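You operate a simulated robot arm through the tools that you are given. There is no shell and no other tool.

Carry out the task below with a simulated robot arm. There is one attempt and no reset: what you move stays moved.

## Task
Open the gauge, stand the orange book in it and close the jaw.
Fine: the gauge is on the tool leaf, which stays out; the jaw ends against the book.

It is judged by the outcome, as a careful person would: the job done as asked, and still so three seconds after it is handed in. It fails if anything else is knocked over, pushed out of place, dropped, spilled or broken.

## Robot
A 7-joint arm with a two-finger parallel gripper, fixed in place. Base frame: the origin is on the floor under the middle of its stand, x ahead of it, y to its left, z up. Readings come in mm, rad, newtons and seconds.
With the tool pointing down near the work surface it reaches from about 300 to 700 mm from the base axis. Its first joint turns from -1.152 to 1.152 rad. Payload 1.57 kg.
The TCP is the grasp point between the finger pads, 30 mm short of the fingertips. In the tool frame z runs along the fingers and y along their closing line. The gripper opens to 110 mm. The fingers are 24 mm wide and 12 mm thick; the gripper's body (48 by 112 mm) begins 78 mm behind the TCP.
Orientation is that of the tool frame in the base frame, as a unit quaternion [w, x, y, z]. With the fingers straight down and closing along the base's y, the tool's x points along the base's -x, its y along +y and its z along -z.

## Interface
- The arm moves only by the tool send_rows. Its argument "motion" is a list of rows, each a list of 6 numbers: the shift along the tool's x, y, z in mm, then the turn, a rotation vector about the tool's x, y, z in rad. In form: [[x, y, z, rx, ry, rz], ...]. A call has 1 to 20 rows; each row shifts and turns the commanded pose from where the row before left it, along the tool's axes as they then stand. "grip" is the finger opening in mm, from 0 to 110, set as the call begins (left out, the last holds). Rows are played at 5 a second. More than 50 mm and 0.15 rad between two rows, or a gripper value outside its range, and nothing of the call is played. A pose out of reach is approached as far as the arm can. The call stops where the force on the tool passes 50 N (or 10 N more than at its start, if that is more) or the arm is blocked; 0.2 s more then pass. Each finger travels about 108 mm/s and halts on what it meets, pressing with about 41 N; the grip force reading is that of the motor and also rises with nothing between the fingers. The clock runs only during rows and for 0.2 s after the last one: add rows that do not move to give the fingers time. The reply holds the time, the measured pose of the TCP, the force on the tool along the base axes, the opening and the grip force, in the units named above and with some noise, with the torque about the TCP (base axes, N m) and any sound that the robot's microphone picked up.
- Cameras (640 x 400 px; columns grow to the right, rows downward): "scene" is fixed at [156.6, -392.7, 1379.8]; the picture's right is [0.82, -0.57, 0.00], its down [-0.41, -0.58, -0.70] and it looks along [0.40, 0.58, -0.71] (base axes); focal length 315 px, centre (320, 200). "wrist" rides on the gripper at [70, 16, -141] in the tool frame; the picture's right is [-0.23, 0.97, 0.00], its down [-0.86, -0.20, -0.48] and it looks along [-0.47, -0.11, 0.88] (tool axes); focal length 222 px, centre (320, 200). There is no depth. A picture from a camera that has moved, and an enlarged one, comes with that camera's place and axes in the base frame and with its lens. The place of the scene camera against the robot may be out by one fixed shift of up to 12 mm in any direction.
- snapshot(camera): a new picture of that camera. The clock stands still meanwhile.
- enlarge(camera, box): a new picture of the part [left, top, right, bottom] of that camera's present view, enlarged. The clock stands still meanwhile.
- close_job(): hands the job in; it is judged then, once.

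Places have to be worked out from the pictures, the camera data and where the tool is seen. Open the gripper and draw the arm clear of the work before you hand the job in, unless the task says otherwise.

The tools are called after ">>>" as name(argument=value, ...) on one line, values as JSON. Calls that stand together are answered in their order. send_rows: Moves the arm, as the interface text tells. Its arguments: {"type":"object","properties":{"motion":{"type":"array","items":{"type":"array","items":{"type":"number"}}},"grip":{"type":"number"}},"required":["motion"]} The other tools are called the same way: snapshot (camera) takes a picture; enlarge (camera, box) takes an enlarged picture of a part of a camera's view; close_job () hands the job in.

At the start:

```text
clock: 0.0
eef_pos: [459.5, -121.5, 1116.8]
ee_rot: [0.0, 0.0, 1.0, 0.0]
wrist_force: [0.7, -0.4, 0.4]
moment: [0.03, 0.01, 0.01]
opening: 110.0
grasp_force: 0.1
```

scene: 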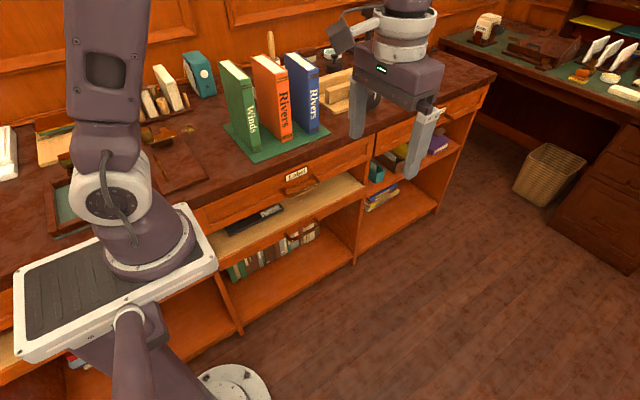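
wrist: 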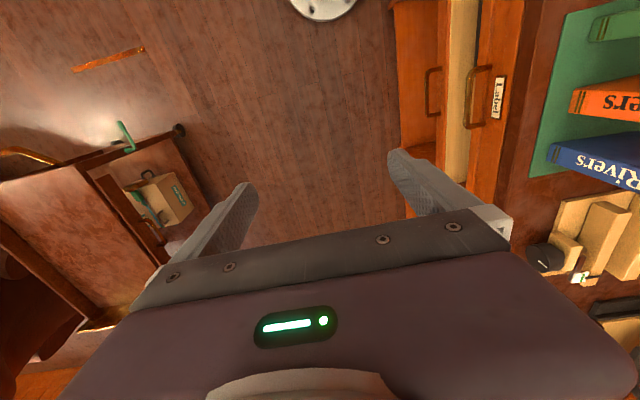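

I'll look closely at the scene first to find the gauge, the tool leaf and the orange book.

>>> enlarge(camera="scene", box=[200, 30, 400, 155])

>>> enlarge(camera="scene", box=[180, 140, 400, 280])

>>> enlarge(camera="scene", box=[0, 50, 240, 200])

>>> enlarge(camera="wrist", box=[380, 0, 640, 330])

>>> enlarge(camera="wrist", box=[0, 40, 260, 340])

```text
3.20 times, centred on (300, 92) of scene
camera zoom: at [156.6, -392.7, 1379.8], right [0.82, -0.57, 0.0], down [-0.41, -0.58, -0.7], along [0.4, 0.58, -0.71], focal length 1008 px, centre (384, 544)
```

zoom: 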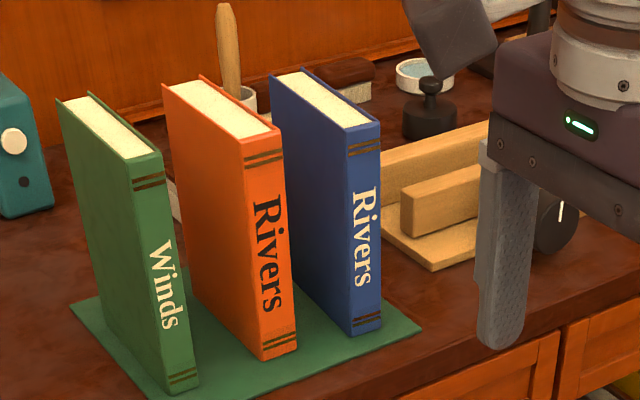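

```text
2.86 times, centred on (290, 210) of scene
camera zoom: at [156.6, -392.7, 1379.8], right [0.82, -0.57, 0.0], down [-0.41, -0.58, -0.7], along [0.4, 0.58, -0.71], focal length 900 px, centre (406, 171)
```

zoom: 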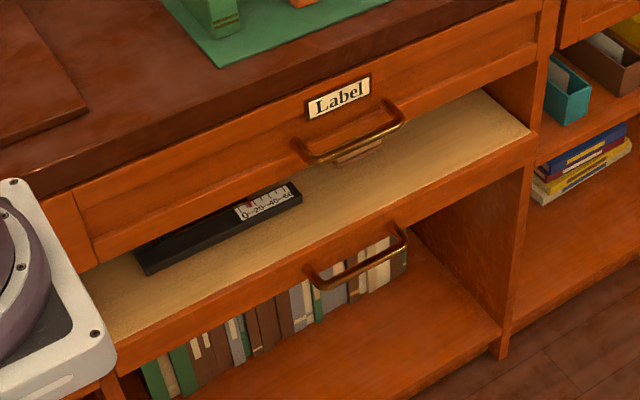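

```text
2.67 times, centred on (120, 125) of scene
camera zoom: at [156.6, -392.7, 1379.8], right [0.82, -0.57, 0.0], down [-0.41, -0.58, -0.7], along [0.4, 0.58, -0.71], focal length 840 px, centre (853, 400)
```

zoom: 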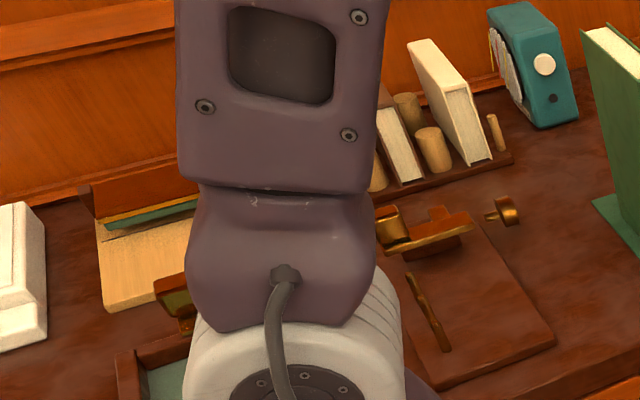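

```text
1.21 times, centred on (510, 165) of wrist
camera zoom: at [388.0, -105.9, 1258.3], right [0.23, 0.97, 0.0], down [0.86, -0.2, 0.48], along [0.47, -0.11, -0.88], focal length 269 px, centre (90, 242)
```

zoom: 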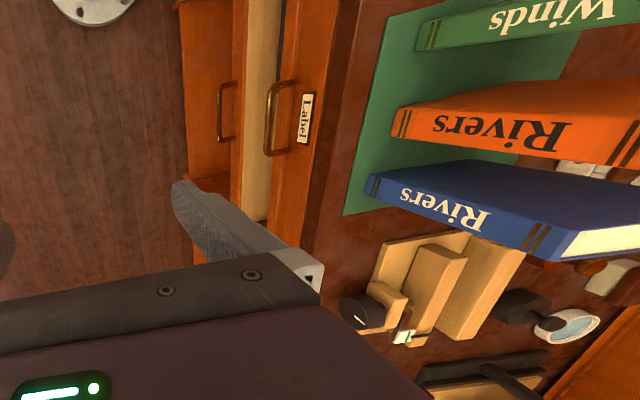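

```text
1.33 times, centred on (130, 190) of wrist
camera zoom: at [388.0, -105.9, 1258.3], right [0.23, 0.97, 0.0], down [0.86, -0.2, 0.48], along [0.47, -0.11, -0.88], focal length 296 px, centre (573, 213)
```

zoom: 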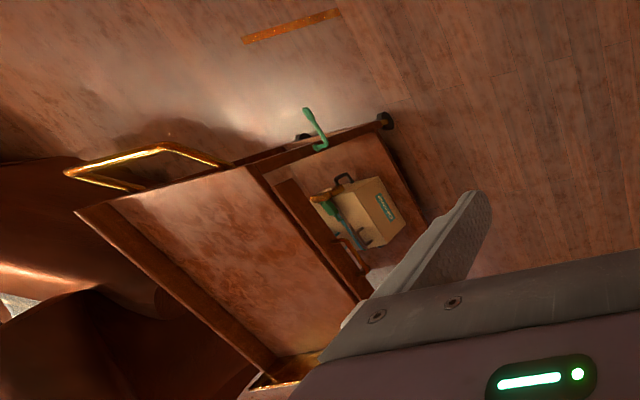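

The gauge (black base with a 0‑20‑40‑60 scale) appears to be on the pale pull-out leaf under the "Label" drawer, mostly still under the desk. I'll turn the wrist so that its camera faces the desk (+y) to get better views, moving only in the free space above.

>>> send_rows(motion=[[0, 0, 0, 0, 0, -0.15], [0, 0, 0, 0, 0, -0.15], [0, 0, 0, 0, 0, -0.15], [0, 0, 0, 0, 0, -0.15], [0, 0, 0, 0, 0, -0.15], [0, 0, 0, 0, 0, -0.15], [0, 0, 0, 0, 0, -0.15], [0, 0, 0, 0, 0, -0.15], [0, 0, 0, 0, 0, -0.15], [0, 0, 0, 0, 0, -0.15], [0, 0, 0, 0, 0, -0.0708], [0, 0, 0, 0, 0, 0]])

```text
clock: 2.6
eef_pos: [459.5, -121.7, 1116.6]
ee_rot: [-0.001, -0.707, 0.707, 0.0]
wrist_force: [0.2, -0.4, 0.1]
moment: [-0.03, 0.0, 0.01]
opening: 110.0
grasp_force: 0.1
```

The tool has turned so that its camera should now face the desk. I'll take pictures from both cameras.

>>> snapshot(camera="wrist")

>>> snapshot(camera="scene")

```text
taken
camera wrist: at [441.3, -191.8, 1258.4], right [-0.97, 0.23, 0.0], down [0.2, 0.86, 0.48], along [0.11, 0.47, -0.88], focal length 222 px, centre (320, 200)
```

wrist: 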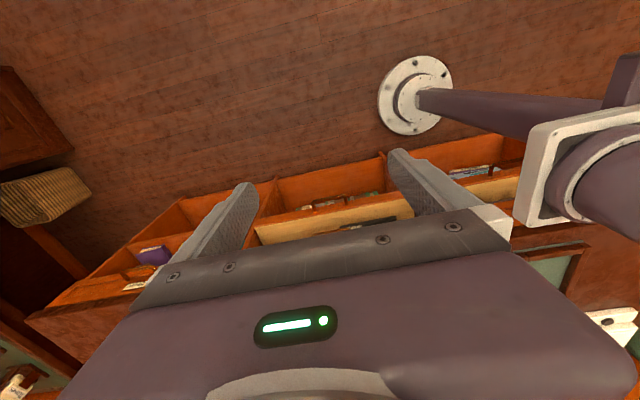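

```text
taken
```

scene: 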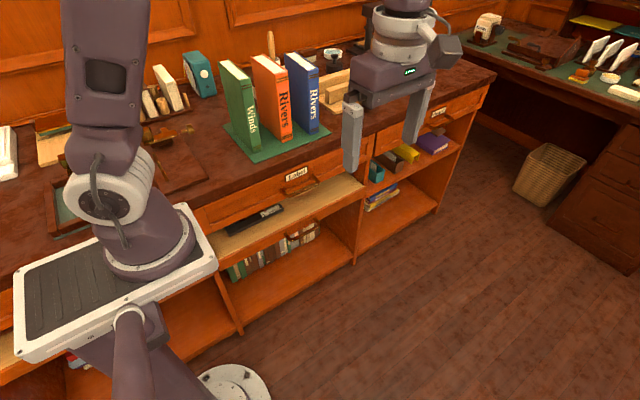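

The camera is upside-down relative to the desk in this pose. I'll turn the tool the other way round so that the camera sits above the gripper when I tilt the fingers towards the desk.

>>> send_rows(motion=[[0, 0, 0, 0, 0, 0.15], [0, 0, 0, 0, 0, 0.15], [0, 0, 0, 0, 0, 0.15], [0, 0, 0, 0, 0, 0.15], [0, 0, 0, 0, 0, 0.15], [0, 0, 0, 0, 0, 0.15], [0, 0, 0, 0, 0, 0.15], [0, 0, 0, 0, 0, 0.15], [0, 0, 0, 0, 0, 0.15], [0, 0, 0, 0, 0, 0.15], [0, 0, 0, 0, 0, 0.15], [0, 0, 0, 0, 0, 0.15], [0, 0, 0, 0, 0, 0.15], [0, 0, 0, 0, 0, 0.15], [0, 0, 0, 0, 0, 0.15], [0, 0, 0, 0, 0, 0.15], [0, 0, 0, 0, 0, 0.15], [0, 0, 0, 0, 0, 0.15], [0, 0, 0, 0, 0, 0.15], [0, 0, 0, 0, 0, 0.15]])

>>> send_rows(motion=[[0, 0, 0, 0, 0, 0.1416], [0, 0, 0, 0, 0.15, 0], [0, 0, 0, 0, 0.15, 0], [0, 0, 0, 0, 0.15, 0], [0, 0, 0, 0, 0.15, 0], [0, 0, 0, 0, 0.15, 0], [0, 0, 0, 0, 0.15, 0], [0, 0, 0, 0, 0, 0]])

>>> snapshot(camera="wrist")

```text
clock: 6.8
eef_pos: [458.2, -122.4, 1116.1]
ee_rot: [0.0, 0.656, 0.754, 0.0]
wrist_force: [-0.2, -0.9, 0.0]
moment: [0.03, 0.01, 0.0]
opening: 109.8
grasp_force: 0.1
```

```text
clock: 8.6
eef_pos: [458.4, -122.5, 1117.3]
ee_rot: [-0.308, 0.636, 0.636, 0.309]
wrist_force: [-0.3, 0.1, -0.2]
moment: [0.0, 0.01, 0.01]
opening: 110.0
grasp_force: 0.1
```

```text
taken
camera wrist: at [473.9, -189.9, 1259.5], right [0.97, -0.14, -0.18], down [-0.2, -0.91, -0.37], along [-0.11, 0.4, -0.91], focal length 222 px, centre (320, 200)
```

wrist: 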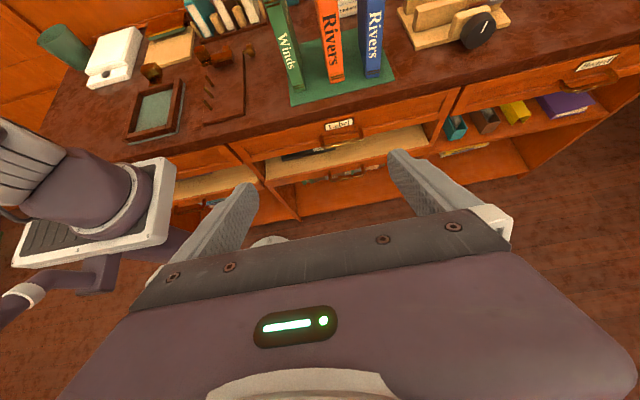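

This gives an upright view of the desk: green, orange, blue books on a mat, and the leaf under the Label drawer. I'll lower and back the tool off and tilt it level to look into the leaf opening.

>>> send_rows(motion=[[-44, 0, 14.4, 0, 0, 0], [-44, 0, 14.4, 0, 0, 0], [-44, 0, 14.4, 0, 0, 0], [-44, 0, 14.4, 0, 0, 0], [-44, 0, 14.4, 0, 0, 0], [0, 0, 0, 0, 0.15, 0], [0, 0, 0, 0, 0.15, 0], [0, 0, 0, 0, 0.15, 0], [0, 0, 0, 0, 0.15, 0], [0, 0, 0, 0, 0.07, 0], [0, 0, 0, 0, 0, 0]])

>>> snapshot(camera="wrist")

>>> enlarge(camera="wrist", box=[140, 100, 460, 300])

```text
clock: 11.0
eef_pos: [464.9, -170.3, 903.0]
ee_rot: [-0.482, 0.518, 0.518, 0.481]
wrist_force: [0.7, -0.1, -0.3]
moment: [-0.02, -0.03, -0.04]
opening: 109.8
grasp_force: 0.1
out of reach, approached as far as the arm can: row 8, 9, 10
```

```text
taken
camera wrist: at [480.1, -307.3, 982.5], right [0.97, -0.02, -0.23], down [-0.2, -0.54, -0.82], along [-0.11, 0.84, -0.53], focal length 222 px, centre (320, 200)
```

wrist: 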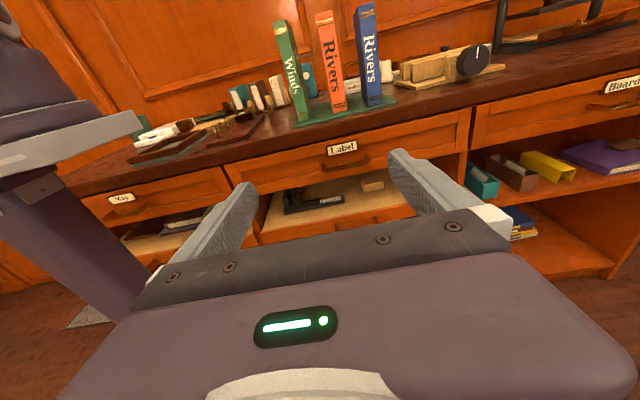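

```text
2.00 times, centred on (300, 200) of wrist
camera zoom: at [480.1, -307.3, 982.5], right [0.97, -0.02, -0.23], down [-0.2, -0.54, -0.82], along [-0.11, 0.84, -0.53], focal length 444 px, centre (360, 200)
```

zoom: 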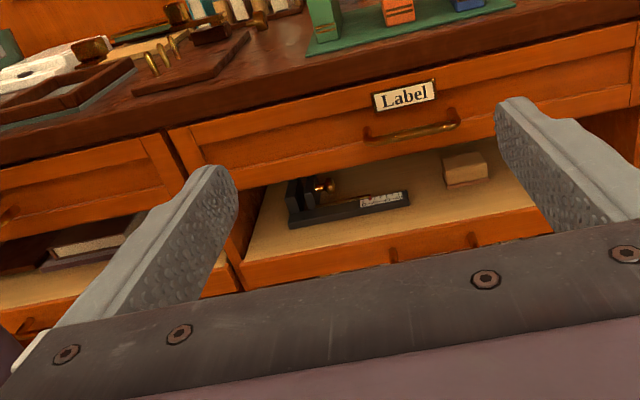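

The leaf turns out to be flush under the drawer (front at about y≈225, surface z≈577, handle x≈490), and the desk top is at about z≈860; so the leaf has to be pulled out first. I'll lower the camera to look at the gauge and the leaf handle more closely.

>>> send_rows(motion=[[-45, 0, 8, 0, 0, 0], [-45, 0, 8, 0, 0, 0], [-45, 0, 8, 0, 0, 0], [-45, 0, 8, 0, 0, 0], [0, 0, 0, 0, 0, 0]])

>>> snapshot(camera="wrist")

>>> enlarge(camera="wrist", box=[200, 50, 440, 200])

```text
clock: 12.2
eef_pos: [461.2, -129.7, 810.3]
ee_rot: [-0.482, 0.517, 0.518, 0.481]
wrist_force: [-0.7, 0.0, -0.2]
moment: [0.02, 0.0, 0.0]
opening: 110.2
grasp_force: 0.2
out of reach, approached as far as the arm can: row 1, 2, 3, 4
```

```text
taken
camera wrist: at [476.8, -267.2, 890.4], right [0.97, -0.02, -0.23], down [-0.2, -0.54, -0.82], along [-0.11, 0.84, -0.53], focal length 222 px, centre (320, 200)
```

wrist: 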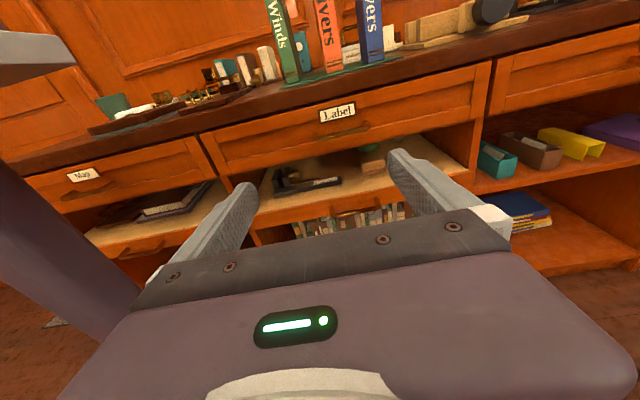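

```text
2.67 times, centred on (320, 125) of wrist
camera zoom: at [476.8, -267.2, 890.4], right [0.97, -0.02, -0.23], down [-0.2, -0.54, -0.82], along [-0.11, 0.84, -0.53], focal length 592 px, centre (320, 400)
```

zoom: 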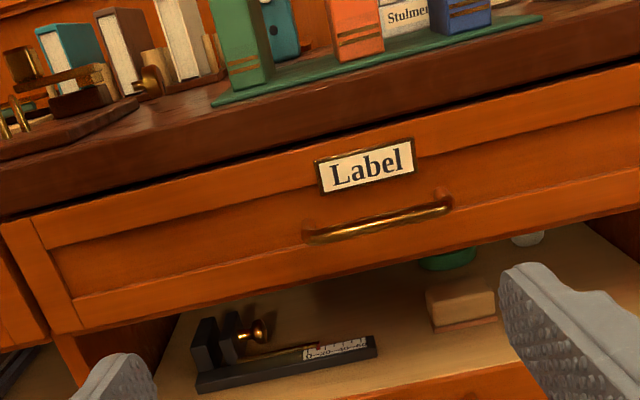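

The level pose is at the edge of the arm's reach, so I'll tilt the fingers partly back down and check where the commanded pose sits. The gauge has a fixed jaw at the left end, with a sliding jaw with a brass knob next to it.

>>> send_rows(motion=[[0, 0, 0, 0, -0.15, 0], [0, 0, 0, 0, -0.15, 0], [0, 0, 0, 0, -0.15, 0], [0, 0, 0, 0, -0.15, 0], [0, 0, 0, 0, -0.1, 0], [0, 0, 0, 0, 0, 0]])

```text
clock: 13.6
eef_pos: [461.7, -130.6, 810.9]
ee_rot: [-0.275, 0.651, 0.652, 0.274]
wrist_force: [0.3, 0.3, 0.3]
moment: [0.03, 0.01, -0.01]
opening: 110.1
grasp_force: 0.2
```

The pose is well-behaved again (tilt about 46°). Now I'll roll the tool 90° so the fingers close across a horizontal bar, for the leaf handle.

>>> send_rows(motion=[[0, 0, 0, 0, 0, -0.15], [0, 0, 0, 0, 0, -0.15], [0, 0, 0, 0, 0, -0.15], [0, 0, 0, 0, 0, -0.15], [0, 0, 0, 0, 0, -0.15], [0, 0, 0, 0, 0, -0.15], [0, 0, 0, 0, 0, -0.15], [0, 0, 0, 0, 0, -0.15], [0, 0, 0, 0, 0, -0.15], [0, 0, 0, 0, 0, -0.15], [0, 0, 0, 0, 0, -0.0708], [0, 0, 0, 0, 0, 0]])

>>> snapshot(camera="wrist")

```text
clock: 16.2
eef_pos: [461.7, -131.5, 810.9]
ee_rot: [0.0, 0.0, 0.921, 0.389]
wrist_force: [0.4, 0.1, -0.9]
moment: [-0.02, 0.0, -0.02]
opening: 109.8
grasp_force: 0.1
```

```text
taken
camera wrist: at [390.3, -221.1, 921.1], right [0.23, 0.68, 0.7], down [0.86, -0.48, 0.19], along [0.47, 0.55, -0.69], focal length 222 px, centre (320, 200)
```

wrist: 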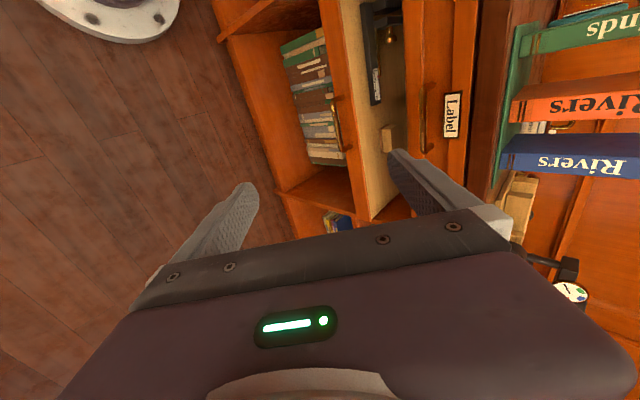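

>>> enlarge(camera="wrist", box=[270, 0, 470, 200])

>>> enlarge(camera="scene", box=[230, 160, 350, 260])

```text
2.00 times, centred on (370, 100) of wrist
camera zoom: at [390.3, -221.1, 921.1], right [0.23, 0.68, 0.7], down [0.86, -0.48, 0.19], along [0.47, 0.55, -0.69], focal length 444 px, centre (220, 400)
```

zoom: 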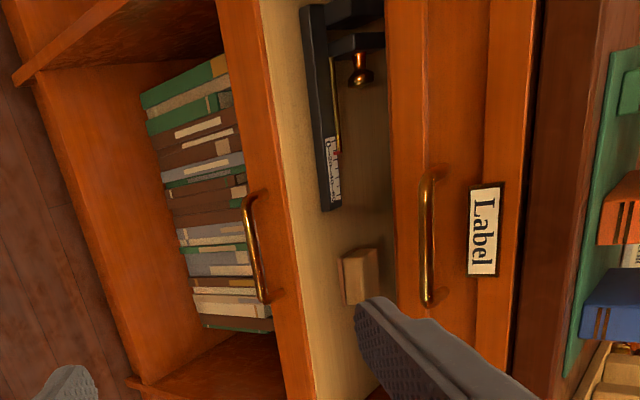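

```text
4.00 times, centred on (290, 210) of scene
camera zoom: at [156.6, -392.7, 1379.8], right [0.82, -0.57, 0.0], down [-0.41, -0.58, -0.7], along [0.4, 0.58, -0.71], focal length 1260 px, centre (440, 160)
```

zoom: 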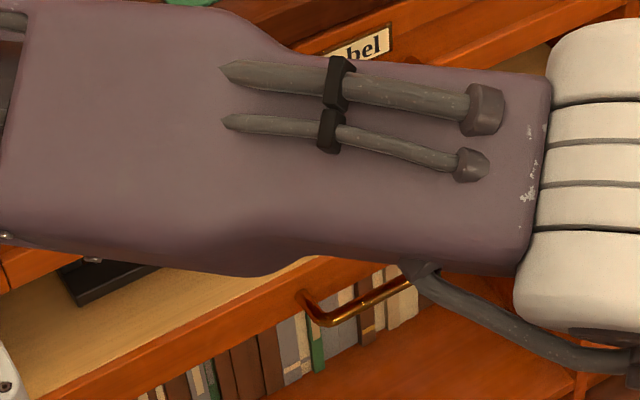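

From this exact wrist view and the scene view I place the leaf's handle bar at about x 450–560, y≈197, z≈538. I'll move to a pre-approach point about 100 mm before it, with the fingers partly closed and tilted further towards level.

>>> send_rows(motion=[[-5, 3.5, 40, 0, 0, 0], [-5, 3.5, 40, 0, 0, 0], [-5, 3.5, 40, 0, 0, 0], [-5, 3.5, 40, 0, 0, 0], [-5, 3.5, 40, 0, 0, 0], [-5, 3.5, 40, 0, 0, 0], [-5, 3.5, 40, 0, 0, 0], [-4, 4, 30, 0, 0, 0], [0, 0, 0, -0.15, 0, 0], [0, 0, 0, -0.15, 0, 0], [0, 0, 0, 0, 0, 0]], grip=44)

>>> snapshot(camera="wrist")

>>> snapshot(camera="scene")

```text
clock: 18.6
eef_pos: [486.1, 110.9, 608.9]
ee_rot: [-0.021, 0.013, 0.861, 0.508]
wrist_force: [-0.1, 0.4, 0.1]
moment: [-0.04, 0.02, -0.01]
opening: 44.0
grasp_force: 0.1
out of reach, approached as far as the arm can: row 10
```

```text
taken
camera wrist: at [420.5, -5.0, 695.1], right [0.27, 0.47, 0.84], down [0.86, -0.51, 0.01], along [0.44, 0.72, -0.54], focal length 222 px, centre (320, 200)
```

wrist: 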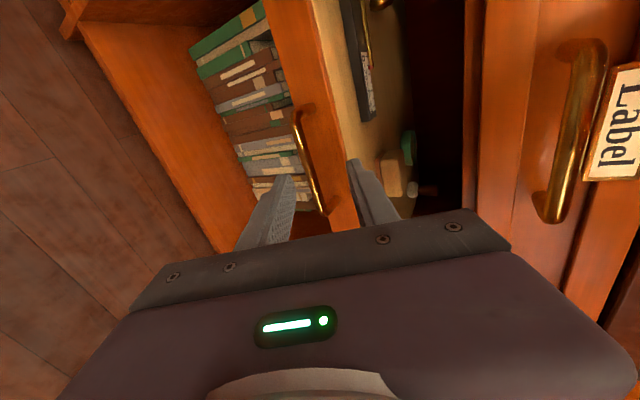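

```text
taken
```

scene: 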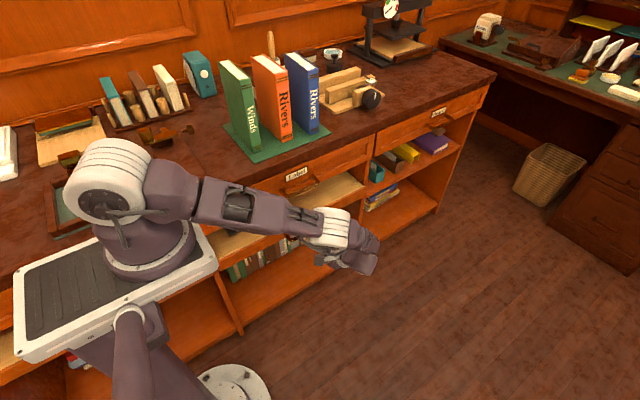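

I'm close to the handle now; I'll zoom in to fix its position by parallax between wrist views.

>>> enlarge(camera="wrist", box=[240, 80, 440, 240])

>>> enlarge(camera="scene", box=[260, 190, 400, 290])

```text
2.50 times, centred on (340, 160) of wrist
camera zoom: at [420.5, -5.0, 695.1], right [0.27, 0.47, 0.84], down [0.86, -0.51, 0.01], along [0.44, 0.72, -0.54], focal length 555 px, centre (270, 300)
```

zoom: 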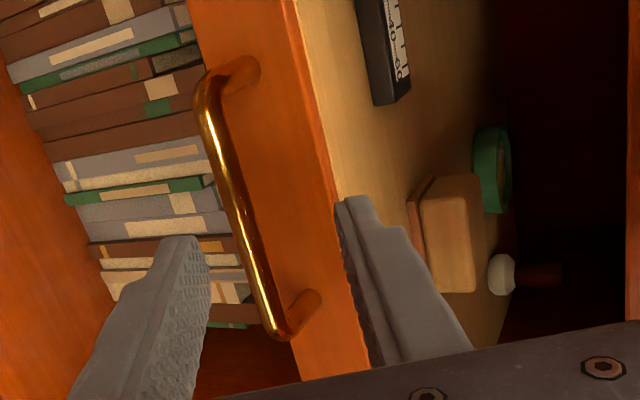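

```text
4.00 times, centred on (330, 240) of scene
camera zoom: at [156.6, -392.7, 1379.8], right [0.82, -0.57, 0.0], down [-0.41, -0.58, -0.7], along [0.4, 0.58, -0.71], focal length 1260 px, centre (280, 40)
```

zoom: 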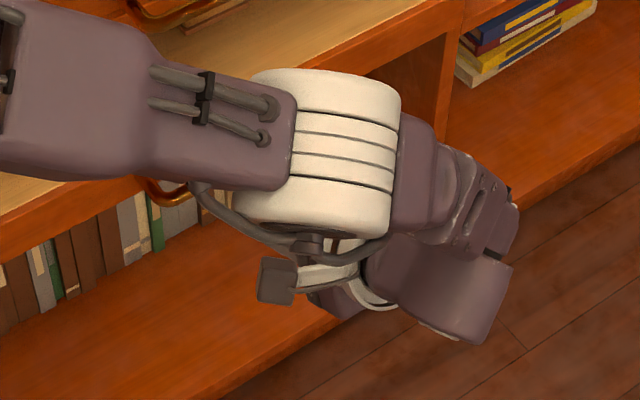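

The fingers line up well with the bar; it lies about 14 mm towards the lower finger and roughly 80–100 mm ahead of the TCP. I'll shift to centre it and advance partway, then look again.

>>> send_rows(motion=[[0, -7, 22, 0, 0, 0], [0, -7, 23, 0, 0, 0], [0, 0, 0, 0, 0, 0]], grip=40)

>>> enlarge(camera="wrist", box=[240, 80, 440, 240])

```text
clock: 19.4
eef_pos: [505.3, 140.6, 614.3]
ee_rot: [0.0, 0.0, 0.853, 0.522]
wrist_force: [-0.3, -0.8, -0.7]
moment: [0.03, -0.02, -0.01]
opening: 40.0
grasp_force: 0.1
out of reach, approached as far as the arm can: row 1, 2
```

```text
2.50 times, centred on (340, 160) of wrist
camera zoom: at [434.1, 22.0, 694.2], right [0.23, 0.44, 0.87], down [0.85, -0.52, 0.04], along [0.47, 0.73, -0.5], focal length 555 px, centre (270, 300)
```

zoom: 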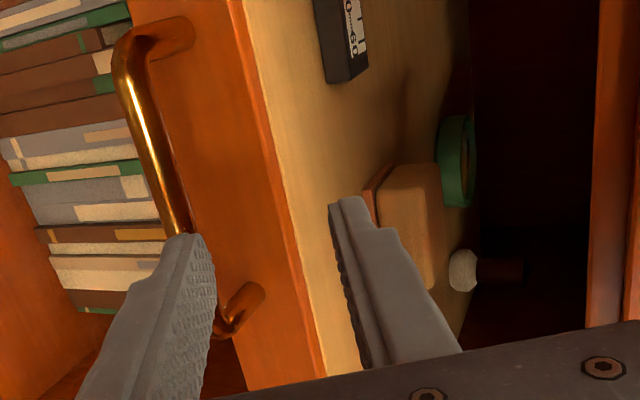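

The arm's reach is the limit in such a level pose: the wrist needs to stay higher and nearer to the base. I'll back off slightly, steepen the tool to about 38° from vertical, and lean it outwards (towards +x) so the wrist stays closer to the base.

>>> send_rows(motion=[[0, 0, -25, 0, 0, 0], [0, 0, -25, 0.14, 0, 0], [0, 0, 0, 0.15, 0, 0], [0, 0, 0, 0.15, 0, 0], [0, 0, 0, 0, -0.12, 0], [0, 0, 0, 0, -0.12, 0], [0, 0, 0, 0, -0.12, 0], [0, 0, 0, 0, 0, 0]], grip=40)

>>> enlarge(camera="wrist", box=[220, 50, 480, 240])

>>> snapshot(camera="scene")

```text
clock: 21.2
eef_pos: [505.9, 95.8, 638.5]
ee_rot: [0.17, 0.057, 0.931, 0.319]
wrist_force: [0.0, 0.5, 0.2]
moment: [-0.01, 0.01, 0.02]
opening: 39.6
grasp_force: 0.2
```

```text
2.11 times, centred on (350, 145) of wrist
camera zoom: at [388.9, 42.5, 733.8], right [0.21, 0.72, 0.66], down [0.63, -0.62, 0.47], along [0.75, 0.32, -0.59], focal length 468 px, centre (257, 316)
```

zoom: 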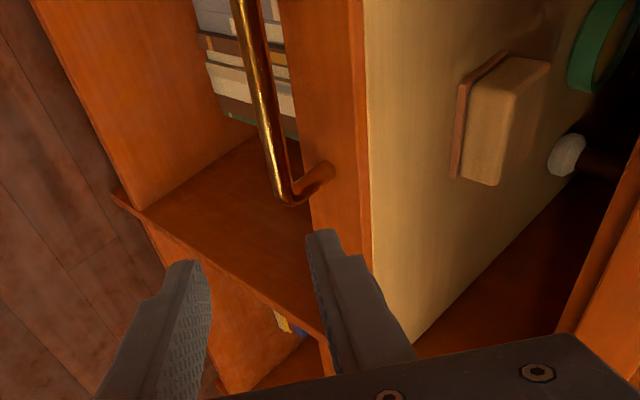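

```text
taken
```

scene: 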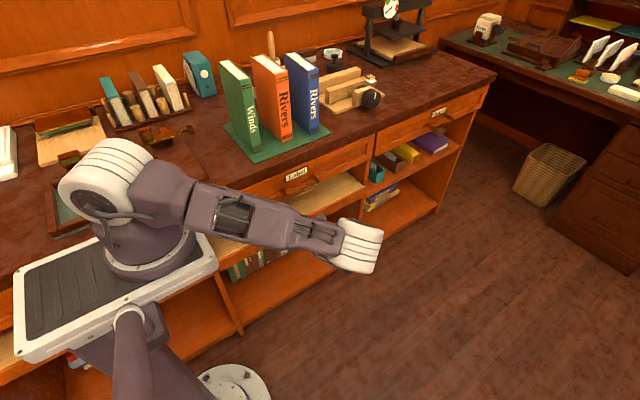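

The readings show that each call starts from the pose actually reached. From two exact wrist views the handle bar runs x≈437–560 at y≈193, z≈545, with the panel face at y≈228. I'll line up with it and advance most of the way with the fingers opened to 32 mm.

>>> send_rows(motion=[[29, 9.5, 0, 0, 0, 0], [28.6, 9.8, 0, 0, 0, 0], [0, 0, 33, 0, 0, 0], [0, 0, 32, 0, 0, 0], [0, 0, 0, 0, 0, 0]], grip=32)

>>> enlarge(camera="wrist", box=[220, 50, 480, 240])

```text
clock: 22.4
eef_pos: [475.8, 161.7, 585.5]
ee_rot: [0.169, 0.057, 0.931, 0.319]
wrist_force: [-0.4, 0.5, 0.4]
moment: [0.01, -0.01, -0.01]
opening: 31.8
grasp_force: 0.1
```

```text
2.11 times, centred on (350, 145) of wrist
camera zoom: at [358.2, 108.3, 681.1], right [0.21, 0.72, 0.66], down [0.63, -0.62, 0.47], along [0.75, 0.32, -0.59], focal length 468 px, centre (257, 316)
```

zoom: 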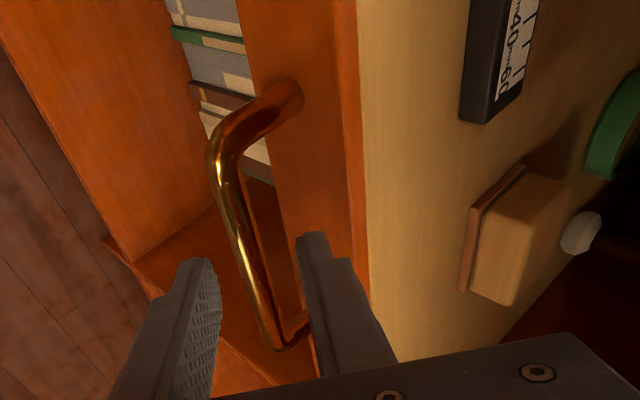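

The bar passes between the fingertips, about 6 mm towards the lower finger. I'll centre it and go forward 38 mm.

>>> send_rows(motion=[[0, -6, 8, 0, 0, 0], [0, 0, 15, 0, 0, 0], [0, 0, 15, 0, 0, 0], [0, 0, 0, 0, 0, 0]], grip=32)

>>> enlarge(camera="wrist", box=[220, 50, 480, 240])

```text
clock: 23.4
eef_pos: [487.7, 178.5, 554.1]
ee_rot: [0.168, 0.059, 0.931, 0.318]
wrist_force: [-0.6, 0.3, -0.1]
moment: [0.0, 0.02, 0.04]
opening: 32.0
grasp_force: 0.0
```

```text
2.11 times, centred on (350, 145) of wrist
camera zoom: at [371.5, 124.5, 649.2], right [0.21, 0.72, 0.66], down [0.63, -0.62, 0.47], along [0.75, 0.32, -0.59], focal length 468 px, centre (257, 316)
```

zoom: 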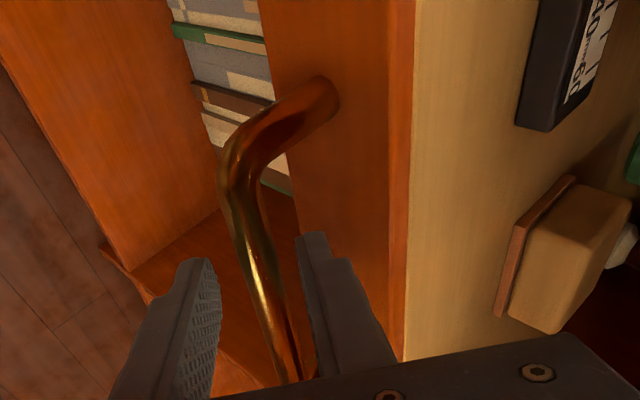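

The bar is now between the finger pads. I'll close the gripper on it.

>>> send_rows(motion=[[0, 0, 0, 0, 0, 0], [0, 0, 0, 0, 0, 0], [0, 0, 0, 0, 0, 0]], grip=0)

>>> enlarge(camera="wrist", box=[220, 50, 480, 240])

```text
clock: 24.2
eef_pos: [487.9, 179.9, 553.9]
ee_rot: [0.17, 0.058, 0.931, 0.318]
wrist_force: [-0.7, 0.3, 18.1]
moment: [0.07, -0.09, 0.87]
opening: 12.8
grasp_force: 29.5
```

```text
2.11 times, centred on (350, 145) of wrist
camera zoom: at [371.7, 124.6, 649.7], right [0.21, 0.72, 0.66], down [0.63, -0.62, 0.47], along [0.75, 0.32, -0.59], focal length 468 px, centre (257, 316)
```

zoom: 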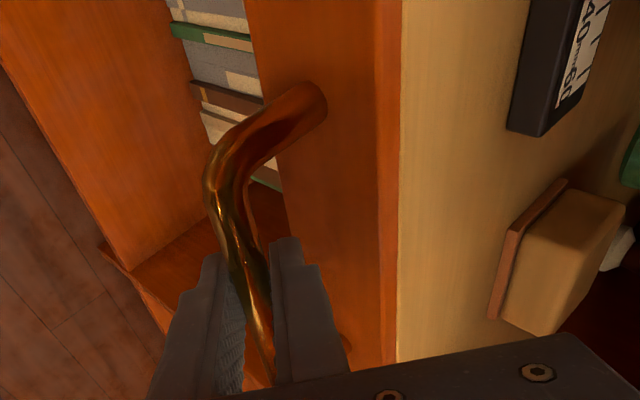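

Gripped (opening 12.8 mm on the bar). I'll now pull straight back along −y gently, 40 mm first, to see that the leaf follows.

>>> send_rows(motion=[[-2.1, -7.9, -5.7, 0, 0, 0], [-2.1, -7.9, -5.7, 0, 0, 0], [-2.1, -7.9, -5.7, 0, 0, 0], [-2.1, -7.9, -5.7, 0, 0, 0], [0, 0, 0, 0, 0, 0]], grip=0)

>>> snapshot(camera="wrist")

>>> snapshot(camera="scene")

```text
clock: 25.4
eef_pos: [487.5, 138.3, 553.0]
ee_rot: [0.171, 0.059, 0.931, 0.318]
wrist_force: [4.8, 0.4, 26.7]
moment: [0.18, -0.85, 0.29]
opening: 12.7
grasp_force: 29.8
```

```text
taken
camera wrist: at [371.4, 84.3, 649.2], right [0.21, 0.72, 0.66], down [0.63, -0.62, 0.47], along [0.75, 0.32, -0.58], focal length 222 px, centre (320, 200)
```

wrist: 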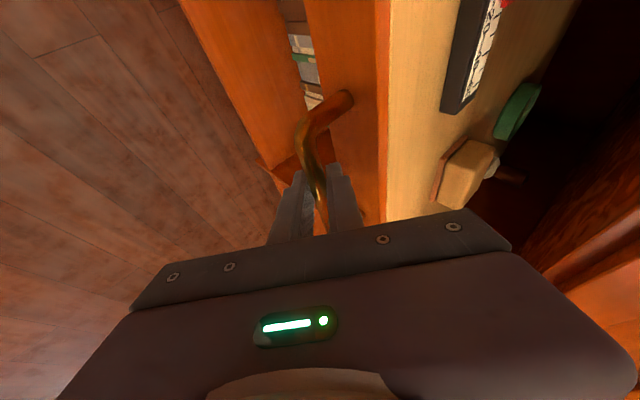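

```text
taken
```

scene: 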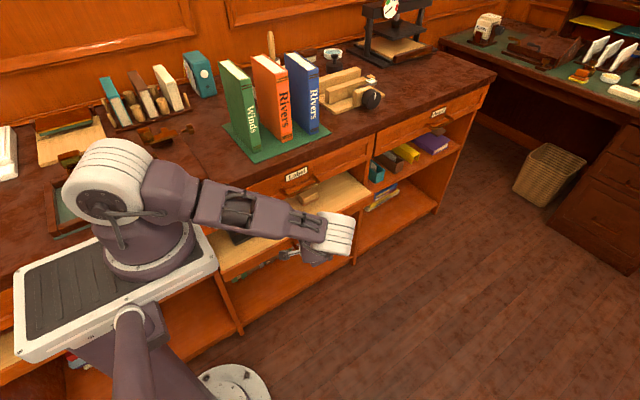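

The leaf follows smoothly. There is some upward load on the tool, so I'll ease it up 2 mm and continue pulling.

>>> send_rows(motion=[[-0.6, 1.2, -1.5, 0, 0, 0], [-2.6, -9.5, -6.9, 0, 0, 0], [-2.6, -9.5, -6.9, 0, 0, 0], [-2.6, -9.5, -6.9, 0, 0, 0], [-2.6, -9.5, -6.9, 0, 0, 0], [-2.6, -9.5, -6.9, 0, 0, 0], [-2.6, -9.5, -6.9, 0, 0, 0], [0, 0, 0, 0, 0, 0]], grip=0)

```text
clock: 27.2
eef_pos: [487.0, 66.0, 554.8]
ee_rot: [0.169, 0.057, 0.931, 0.319]
wrist_force: [-0.5, 0.3, -6.2]
moment: [-0.02, -0.13, 0.82]
opening: 12.8
grasp_force: 29.5
```

That relieved the load; total travel is about 114 mm. I'll pull on another 72 mm and then look.

>>> send_rows(motion=[[-2.5, -9.6, -6.8, 0, 0, 0], [-2.6, -9.5, -6.9, 0, 0, 0], [-2.6, -9.5, -6.9, 0, 0, 0], [-2.6, -9.5, -6.9, 0, 0, 0], [-2.6, -9.5, -6.9, 0, 0, 0], [-2.6, -9.5, -6.9, 0, 0, 0], [0, 0, 0, 0, 0, 0]], grip=0)

>>> snapshot(camera="wrist")

>>> snapshot(camera="scene")

```text
clock: 28.8
eef_pos: [486.6, -5.6, 555.6]
ee_rot: [0.168, 0.059, 0.931, 0.318]
wrist_force: [-8.3, 0.6, -16.6]
moment: [-0.12, -0.39, 0.67]
opening: 12.8
grasp_force: 29.9
```

```text
taken
camera wrist: at [370.5, -59.7, 651.0], right [0.21, 0.72, 0.66], down [0.63, -0.62, 0.47], along [0.74, 0.32, -0.59], focal length 222 px, centre (320, 200)
```

wrist: 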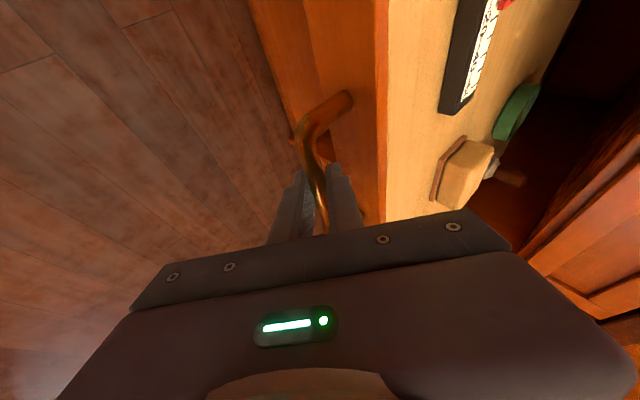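

```text
taken
```

scene: 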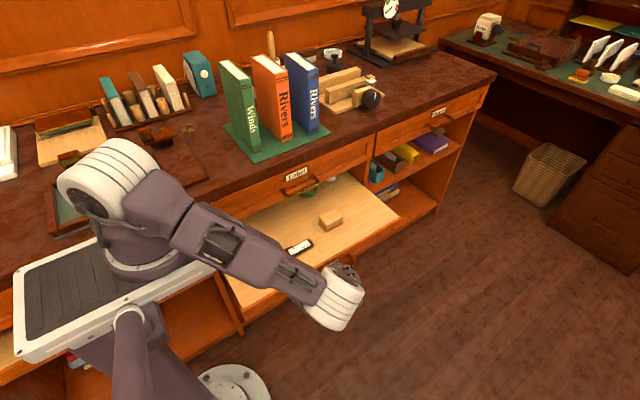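

The leaf is out about 185 mm and still moving freely. I'll pull another 60 mm, easing down 1 mm to relieve the downward load.

>>> send_rows(motion=[[0.3, -0.6, 0.8, 0, 0, 0], [-2.1, -7.9, -5.7, 0, 0, 0], [-2.1, -7.9, -5.7, 0, 0, 0], [-2.1, -7.9, -5.7, 0, 0, 0], [-2.1, -7.9, -5.7, 0, 0, 0], [-2.1, -7.9, -5.7, 0, 0, 0], [-2.1, -7.9, -5.7, 0, 0, 0], [0, 0, 0, 0, 0, 0]], grip=0)

```text
clock: 30.6
eef_pos: [487.9, -67.8, 555.7]
ee_rot: [0.17, 0.057, 0.931, 0.318]
wrist_force: [-8.4, -0.7, 16.7]
moment: [0.07, -0.32, 0.76]
opening: 13.1
grasp_force: 29.1
```

The leaf is out about 247 mm, which should bring the gauge clear in front of the desk edge. I'll release the bar and back out along the approach line, then rise.

>>> send_rows(motion=[[0, 0, 0, 0, 0, 0], [0, 0, 0, 0, 0, 0], [0, 0, -15, 0, 0, 0], [0, 0, -30, 0, 0, 0], [0, 0, -40, 0, 0, 0], [0, 0, -40, 0, 0, 0], [0, 0, -40, 0, 0, 0], [0, 0, 0, 0, 0, 0]], grip=34)

>>> snapshot(camera="wrist")

>>> snapshot(camera="scene")

```text
clock: 32.4
eef_pos: [429.9, -161.1, 676.7]
ee_rot: [0.17, 0.057, 0.931, 0.318]
wrist_force: [-0.3, 0.0, -0.4]
moment: [-0.02, 0.02, 0.01]
opening: 34.1
grasp_force: 0.1
```

```text
taken
camera wrist: at [313.5, -214.3, 772.8], right [0.21, 0.72, 0.66], down [0.63, -0.62, 0.47], along [0.75, 0.32, -0.59], focal length 222 px, centre (320, 200)
```

wrist: 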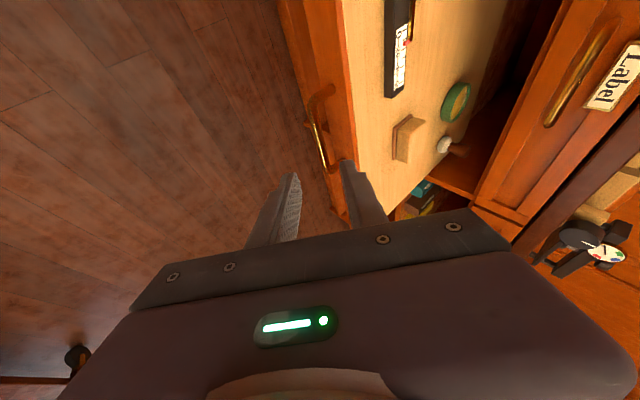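

```text
taken
```

scene: 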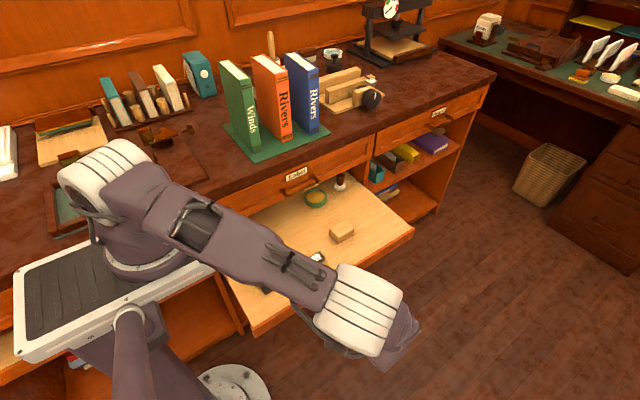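

The leaf is out and stays. Now I'll rise and return the tool to pointing straight down, so I can look at the gauge from above.

>>> send_rows(motion=[[-11.2, 24.5, -29.6, 0, 0, 0], [-11.2, 24.5, -29.6, 0, 0, 0], [-11.2, 24.5, -29.6, 0, 0, 0], [-11.2, 24.5, -29.6, 0, 0, 0], [-11.2, 24.5, -29.6, 0, 0, 0], [0, 0, 0, 0, 0.12, 0], [0, 0, 0, 0, 0.12, 0], [0, 0, 0, 0, 0.12, 0], [0, 0, 0, 0.15, 0, 0], [0, 0, 0, 0.15, 0, 0], [0, 0, 0, 0.15, 0, 0], [0, 0, 0, 0.15, 0, 0], [0, 0, 0, 0.06, 0, 0], [0, 0, 0, 0, 0, 0]], grip=34)

>>> snapshot(camera="wrist")

>>> snapshot(camera="scene")

```text
clock: 35.4
eef_pos: [428.9, -160.5, 875.8]
ee_rot: [0.0, 0.0, 1.0, -0.001]
wrist_force: [0.1, -0.4, 0.1]
moment: [0.01, -0.02, 0.01]
opening: 34.1
grasp_force: 0.1
```

```text
taken
camera wrist: at [358.6, -144.9, 1018.4], right [0.23, 0.97, 0.0], down [0.86, -0.2, 0.48], along [0.47, -0.11, -0.88], focal length 222 px, centre (320, 200)
```

wrist: 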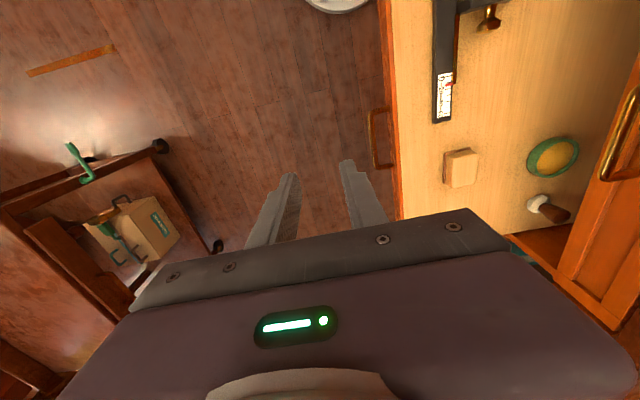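

```text
taken
```

scene: 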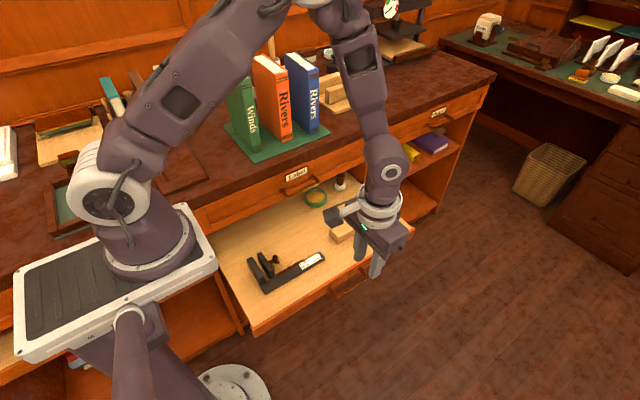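

The whole gauge is now visible in the scene view. I'll zoom in on it to understand how it works.

>>> enlarge(camera="scene", box=[235, 240, 335, 302])

>>> enlarge(camera="scene", box=[205, 170, 415, 335])

>>> enlarge(camera="wrist", box=[380, 0, 640, 165])

```text
6.40 times, centred on (285, 271) of scene
camera zoom: at [156.6, -392.7, 1379.8], right [0.82, -0.57, 0.0], down [-0.41, -0.58, -0.7], along [0.4, 0.58, -0.71], focal length 2016 px, centre (544, -254)
```

zoom: 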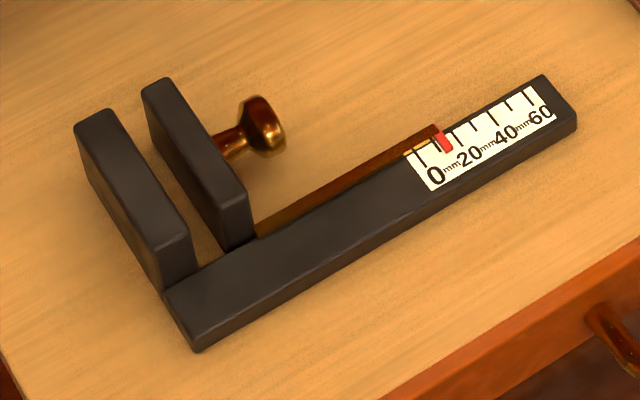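

```text
2.42 times, centred on (310, 252) of scene
camera zoom: at [156.6, -392.7, 1379.8], right [0.82, -0.57, 0.0], down [-0.41, -0.58, -0.7], along [0.4, 0.58, -0.71], focal length 764 px, centre (344, 73)
```

zoom: 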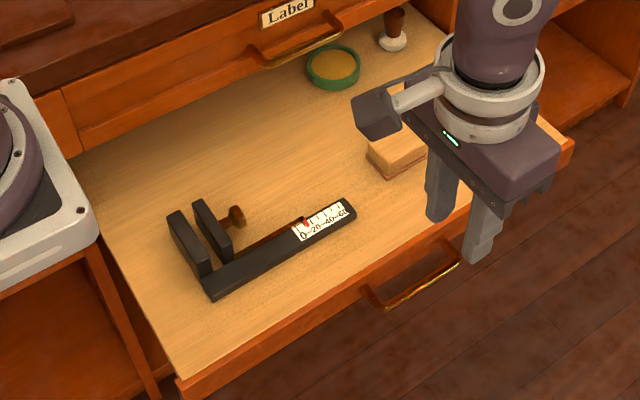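

```text
2.42 times, centred on (510, 82) of wrist
camera zoom: at [358.6, -144.9, 1018.4], right [0.23, 0.97, 0.0], down [0.86, -0.2, 0.48], along [0.47, -0.11, -0.88], focal length 538 px, centre (-141, 485)
```

zoom: 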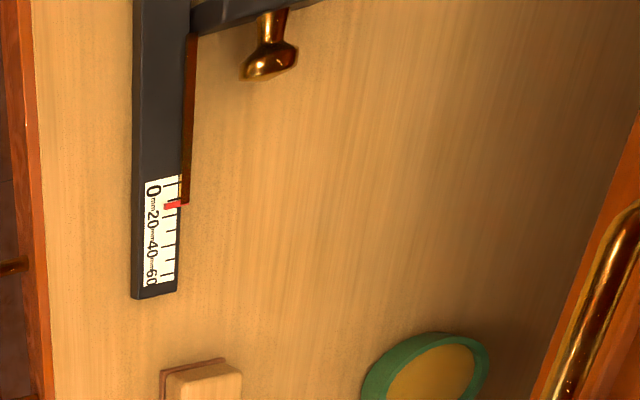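

The gauge is clear now: a beam along x at the front, a fixed jaw plate at its left end, and a parallel sliding jaw with a brass knob on its right face (now open only ~10 mm). I'll move above it for an exact wrist view.

>>> send_rows(motion=[[16.5, 40, 16, 0, 0, 0], [16.5, 40, 16, 0, 0, 0], [16.5, 40, 16, 0, 0, 0], [16.5, 40, 16, 0, 0, 0], [16.5, 40, 16, 0, 0, 0], [16.5, 40, 16, 0, 0, 0], [0, 0, 0, 0, 0, 0]], grip=34)

>>> snapshot(camera="wrist")

>>> enlarge(camera="wrist", box=[220, 30, 440, 180])

```text
clock: 37.0
eef_pos: [330.1, 78.5, 780.9]
ee_rot: [0.0, 0.001, 1.0, 0.0]
wrist_force: [-0.3, 0.7, -1.2]
moment: [-0.01, 0.03, 0.03]
opening: 33.9
grasp_force: 0.1
```

```text
taken
camera wrist: at [258.8, 94.5, 922.3], right [0.23, 0.97, 0.0], down [0.86, -0.2, 0.48], along [0.47, -0.11, -0.88], focal length 222 px, centre (320, 200)
```

wrist: 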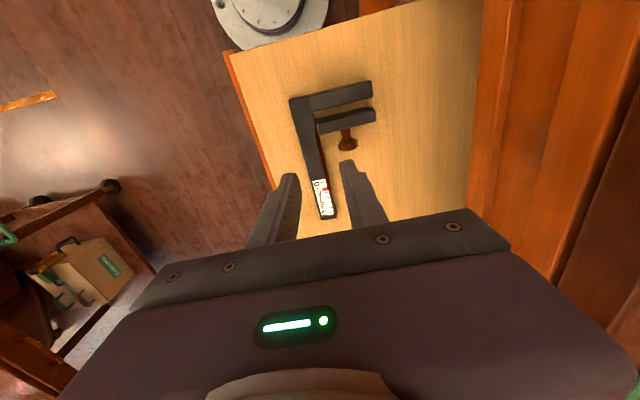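

```text
2.67 times, centred on (330, 105) of wrist
camera zoom: at [258.8, 94.5, 922.3], right [0.23, 0.97, 0.0], down [0.86, -0.2, 0.48], along [0.47, -0.11, -0.88], focal length 592 px, centre (293, 453)
```

zoom: 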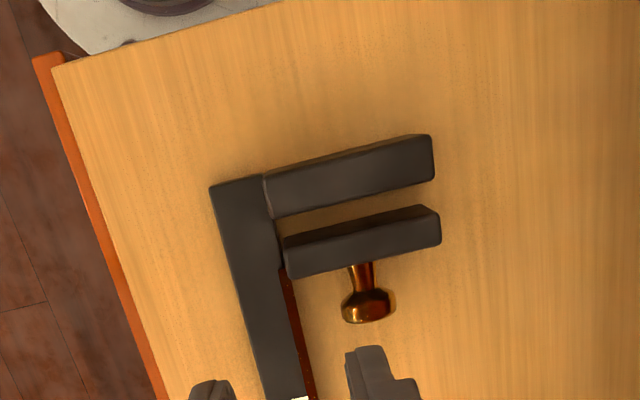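

Working from this exact view: fixed jaw inner face x≈296, sliding jaw x≈305–324, jaws y≈77–156 and top z≈612, knob head near (350, 115, 595). The orange book is about 133 mm deep, so behind the beam it would nearly reach the drawer front; I want the leaf out further. I'll go above its handle to regrasp it with the tool vertical.

>>> send_rows(motion=[[-32, -27.3, 16.2, 0, 0, 0], [-32, -27.3, 16.2, 0, 0, 0], [-32, -27.3, 16.2, 0, 0, 0], [-32, -27.3, 16.2, 0, 0, 0], [-32, -27.3, 16.2, 0, 0, 0], [0, 0, 0, 0, 0, 0]], grip=34)

>>> enlarge(camera="wrist", box=[220, 50, 480, 240])

>>> snapshot(camera="scene")

```text
clock: 38.4
eef_pos: [490.3, -57.3, 698.4]
ee_rot: [0.0, 0.0, 1.0, 0.0]
wrist_force: [-0.6, 0.4, 1.1]
moment: [0.01, -0.02, 0.0]
opening: 33.7
grasp_force: 0.1
```

```text
2.11 times, centred on (350, 145) of wrist
camera zoom: at [419.9, -41.8, 840.4], right [0.23, 0.97, 0.0], down [0.86, -0.2, 0.48], along [0.47, -0.11, -0.88], focal length 468 px, centre (257, 316)
```

zoom: 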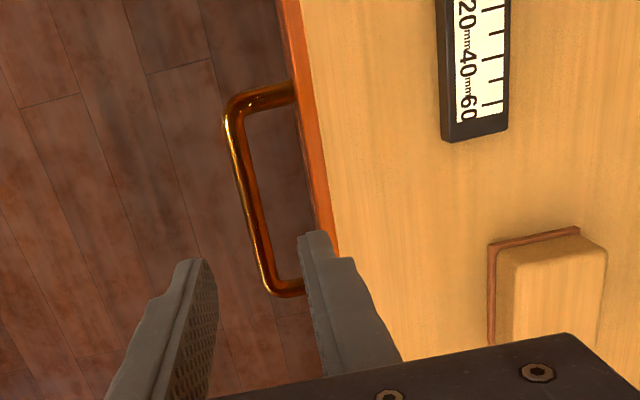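

```text
taken
```

scene: 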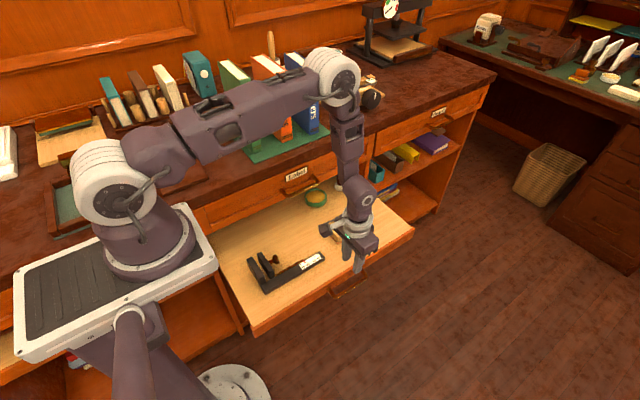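

The bar shows at about y≈−68, x≈497, about 44 mm off the panel face. I'll centre over it and descend with the fingers straddling it, then grip.

>>> send_rows(motion=[[-7, -10.7, 25, 0, 0, 0], [0, 0, 40, 0, 0, 0], [0, 0, 40, 0, 0, 0], [0, 0, 38, 0, 0, 0], [0, 0, 0, 0, 0, 0]], grip=36)

>>> send_rows(motion=[[0, 0, 0, 0, 0, 0], [0, 0, 0, 0, 0, 0], [0, 0, 0, 0, 0, 0]], grip=0)

```text
clock: 39.6
eef_pos: [496.2, -68.4, 555.3]
ee_rot: [0.0, -0.001, 1.0, 0.0]
wrist_force: [-0.1, -0.1, 1.0]
moment: [-0.03, -0.02, 0.0]
opening: 36.0
grasp_force: 0.1
```

```text
clock: 40.4
eef_pos: [497.8, -69.2, 555.6]
ee_rot: [-0.001, 0.0, 1.0, 0.001]
wrist_force: [2.3, -2.6, -11.9]
moment: [-0.03, -0.16, 0.79]
opening: 12.9
grasp_force: 29.7
```

Gripped again (12.9 mm on the bar). I'll pull another 70 mm in −y, watching the force for an end stop.

>>> send_rows(motion=[[0, -10, 0, 0, 0, 0], [0, -10, 0, 0, 0, 0], [0, -10, 0, 0, 0, 0], [0, -10, 0, 0, 0, 0], [0, -10, 0, 0, 0, 0], [0, -10, 0, 0, 0, 0], [0, -10, 0, 0, 0, 0], [0, 0, 0, 0, 0, 0]], grip=0)

```text
clock: 42.2
eef_pos: [496.4, -138.6, 556.6]
ee_rot: [-0.001, 0.0, 1.0, 0.0]
wrist_force: [-0.6, 0.7, -20.5]
moment: [0.03, 0.11, 0.71]
opening: 13.1
grasp_force: 29.9
```

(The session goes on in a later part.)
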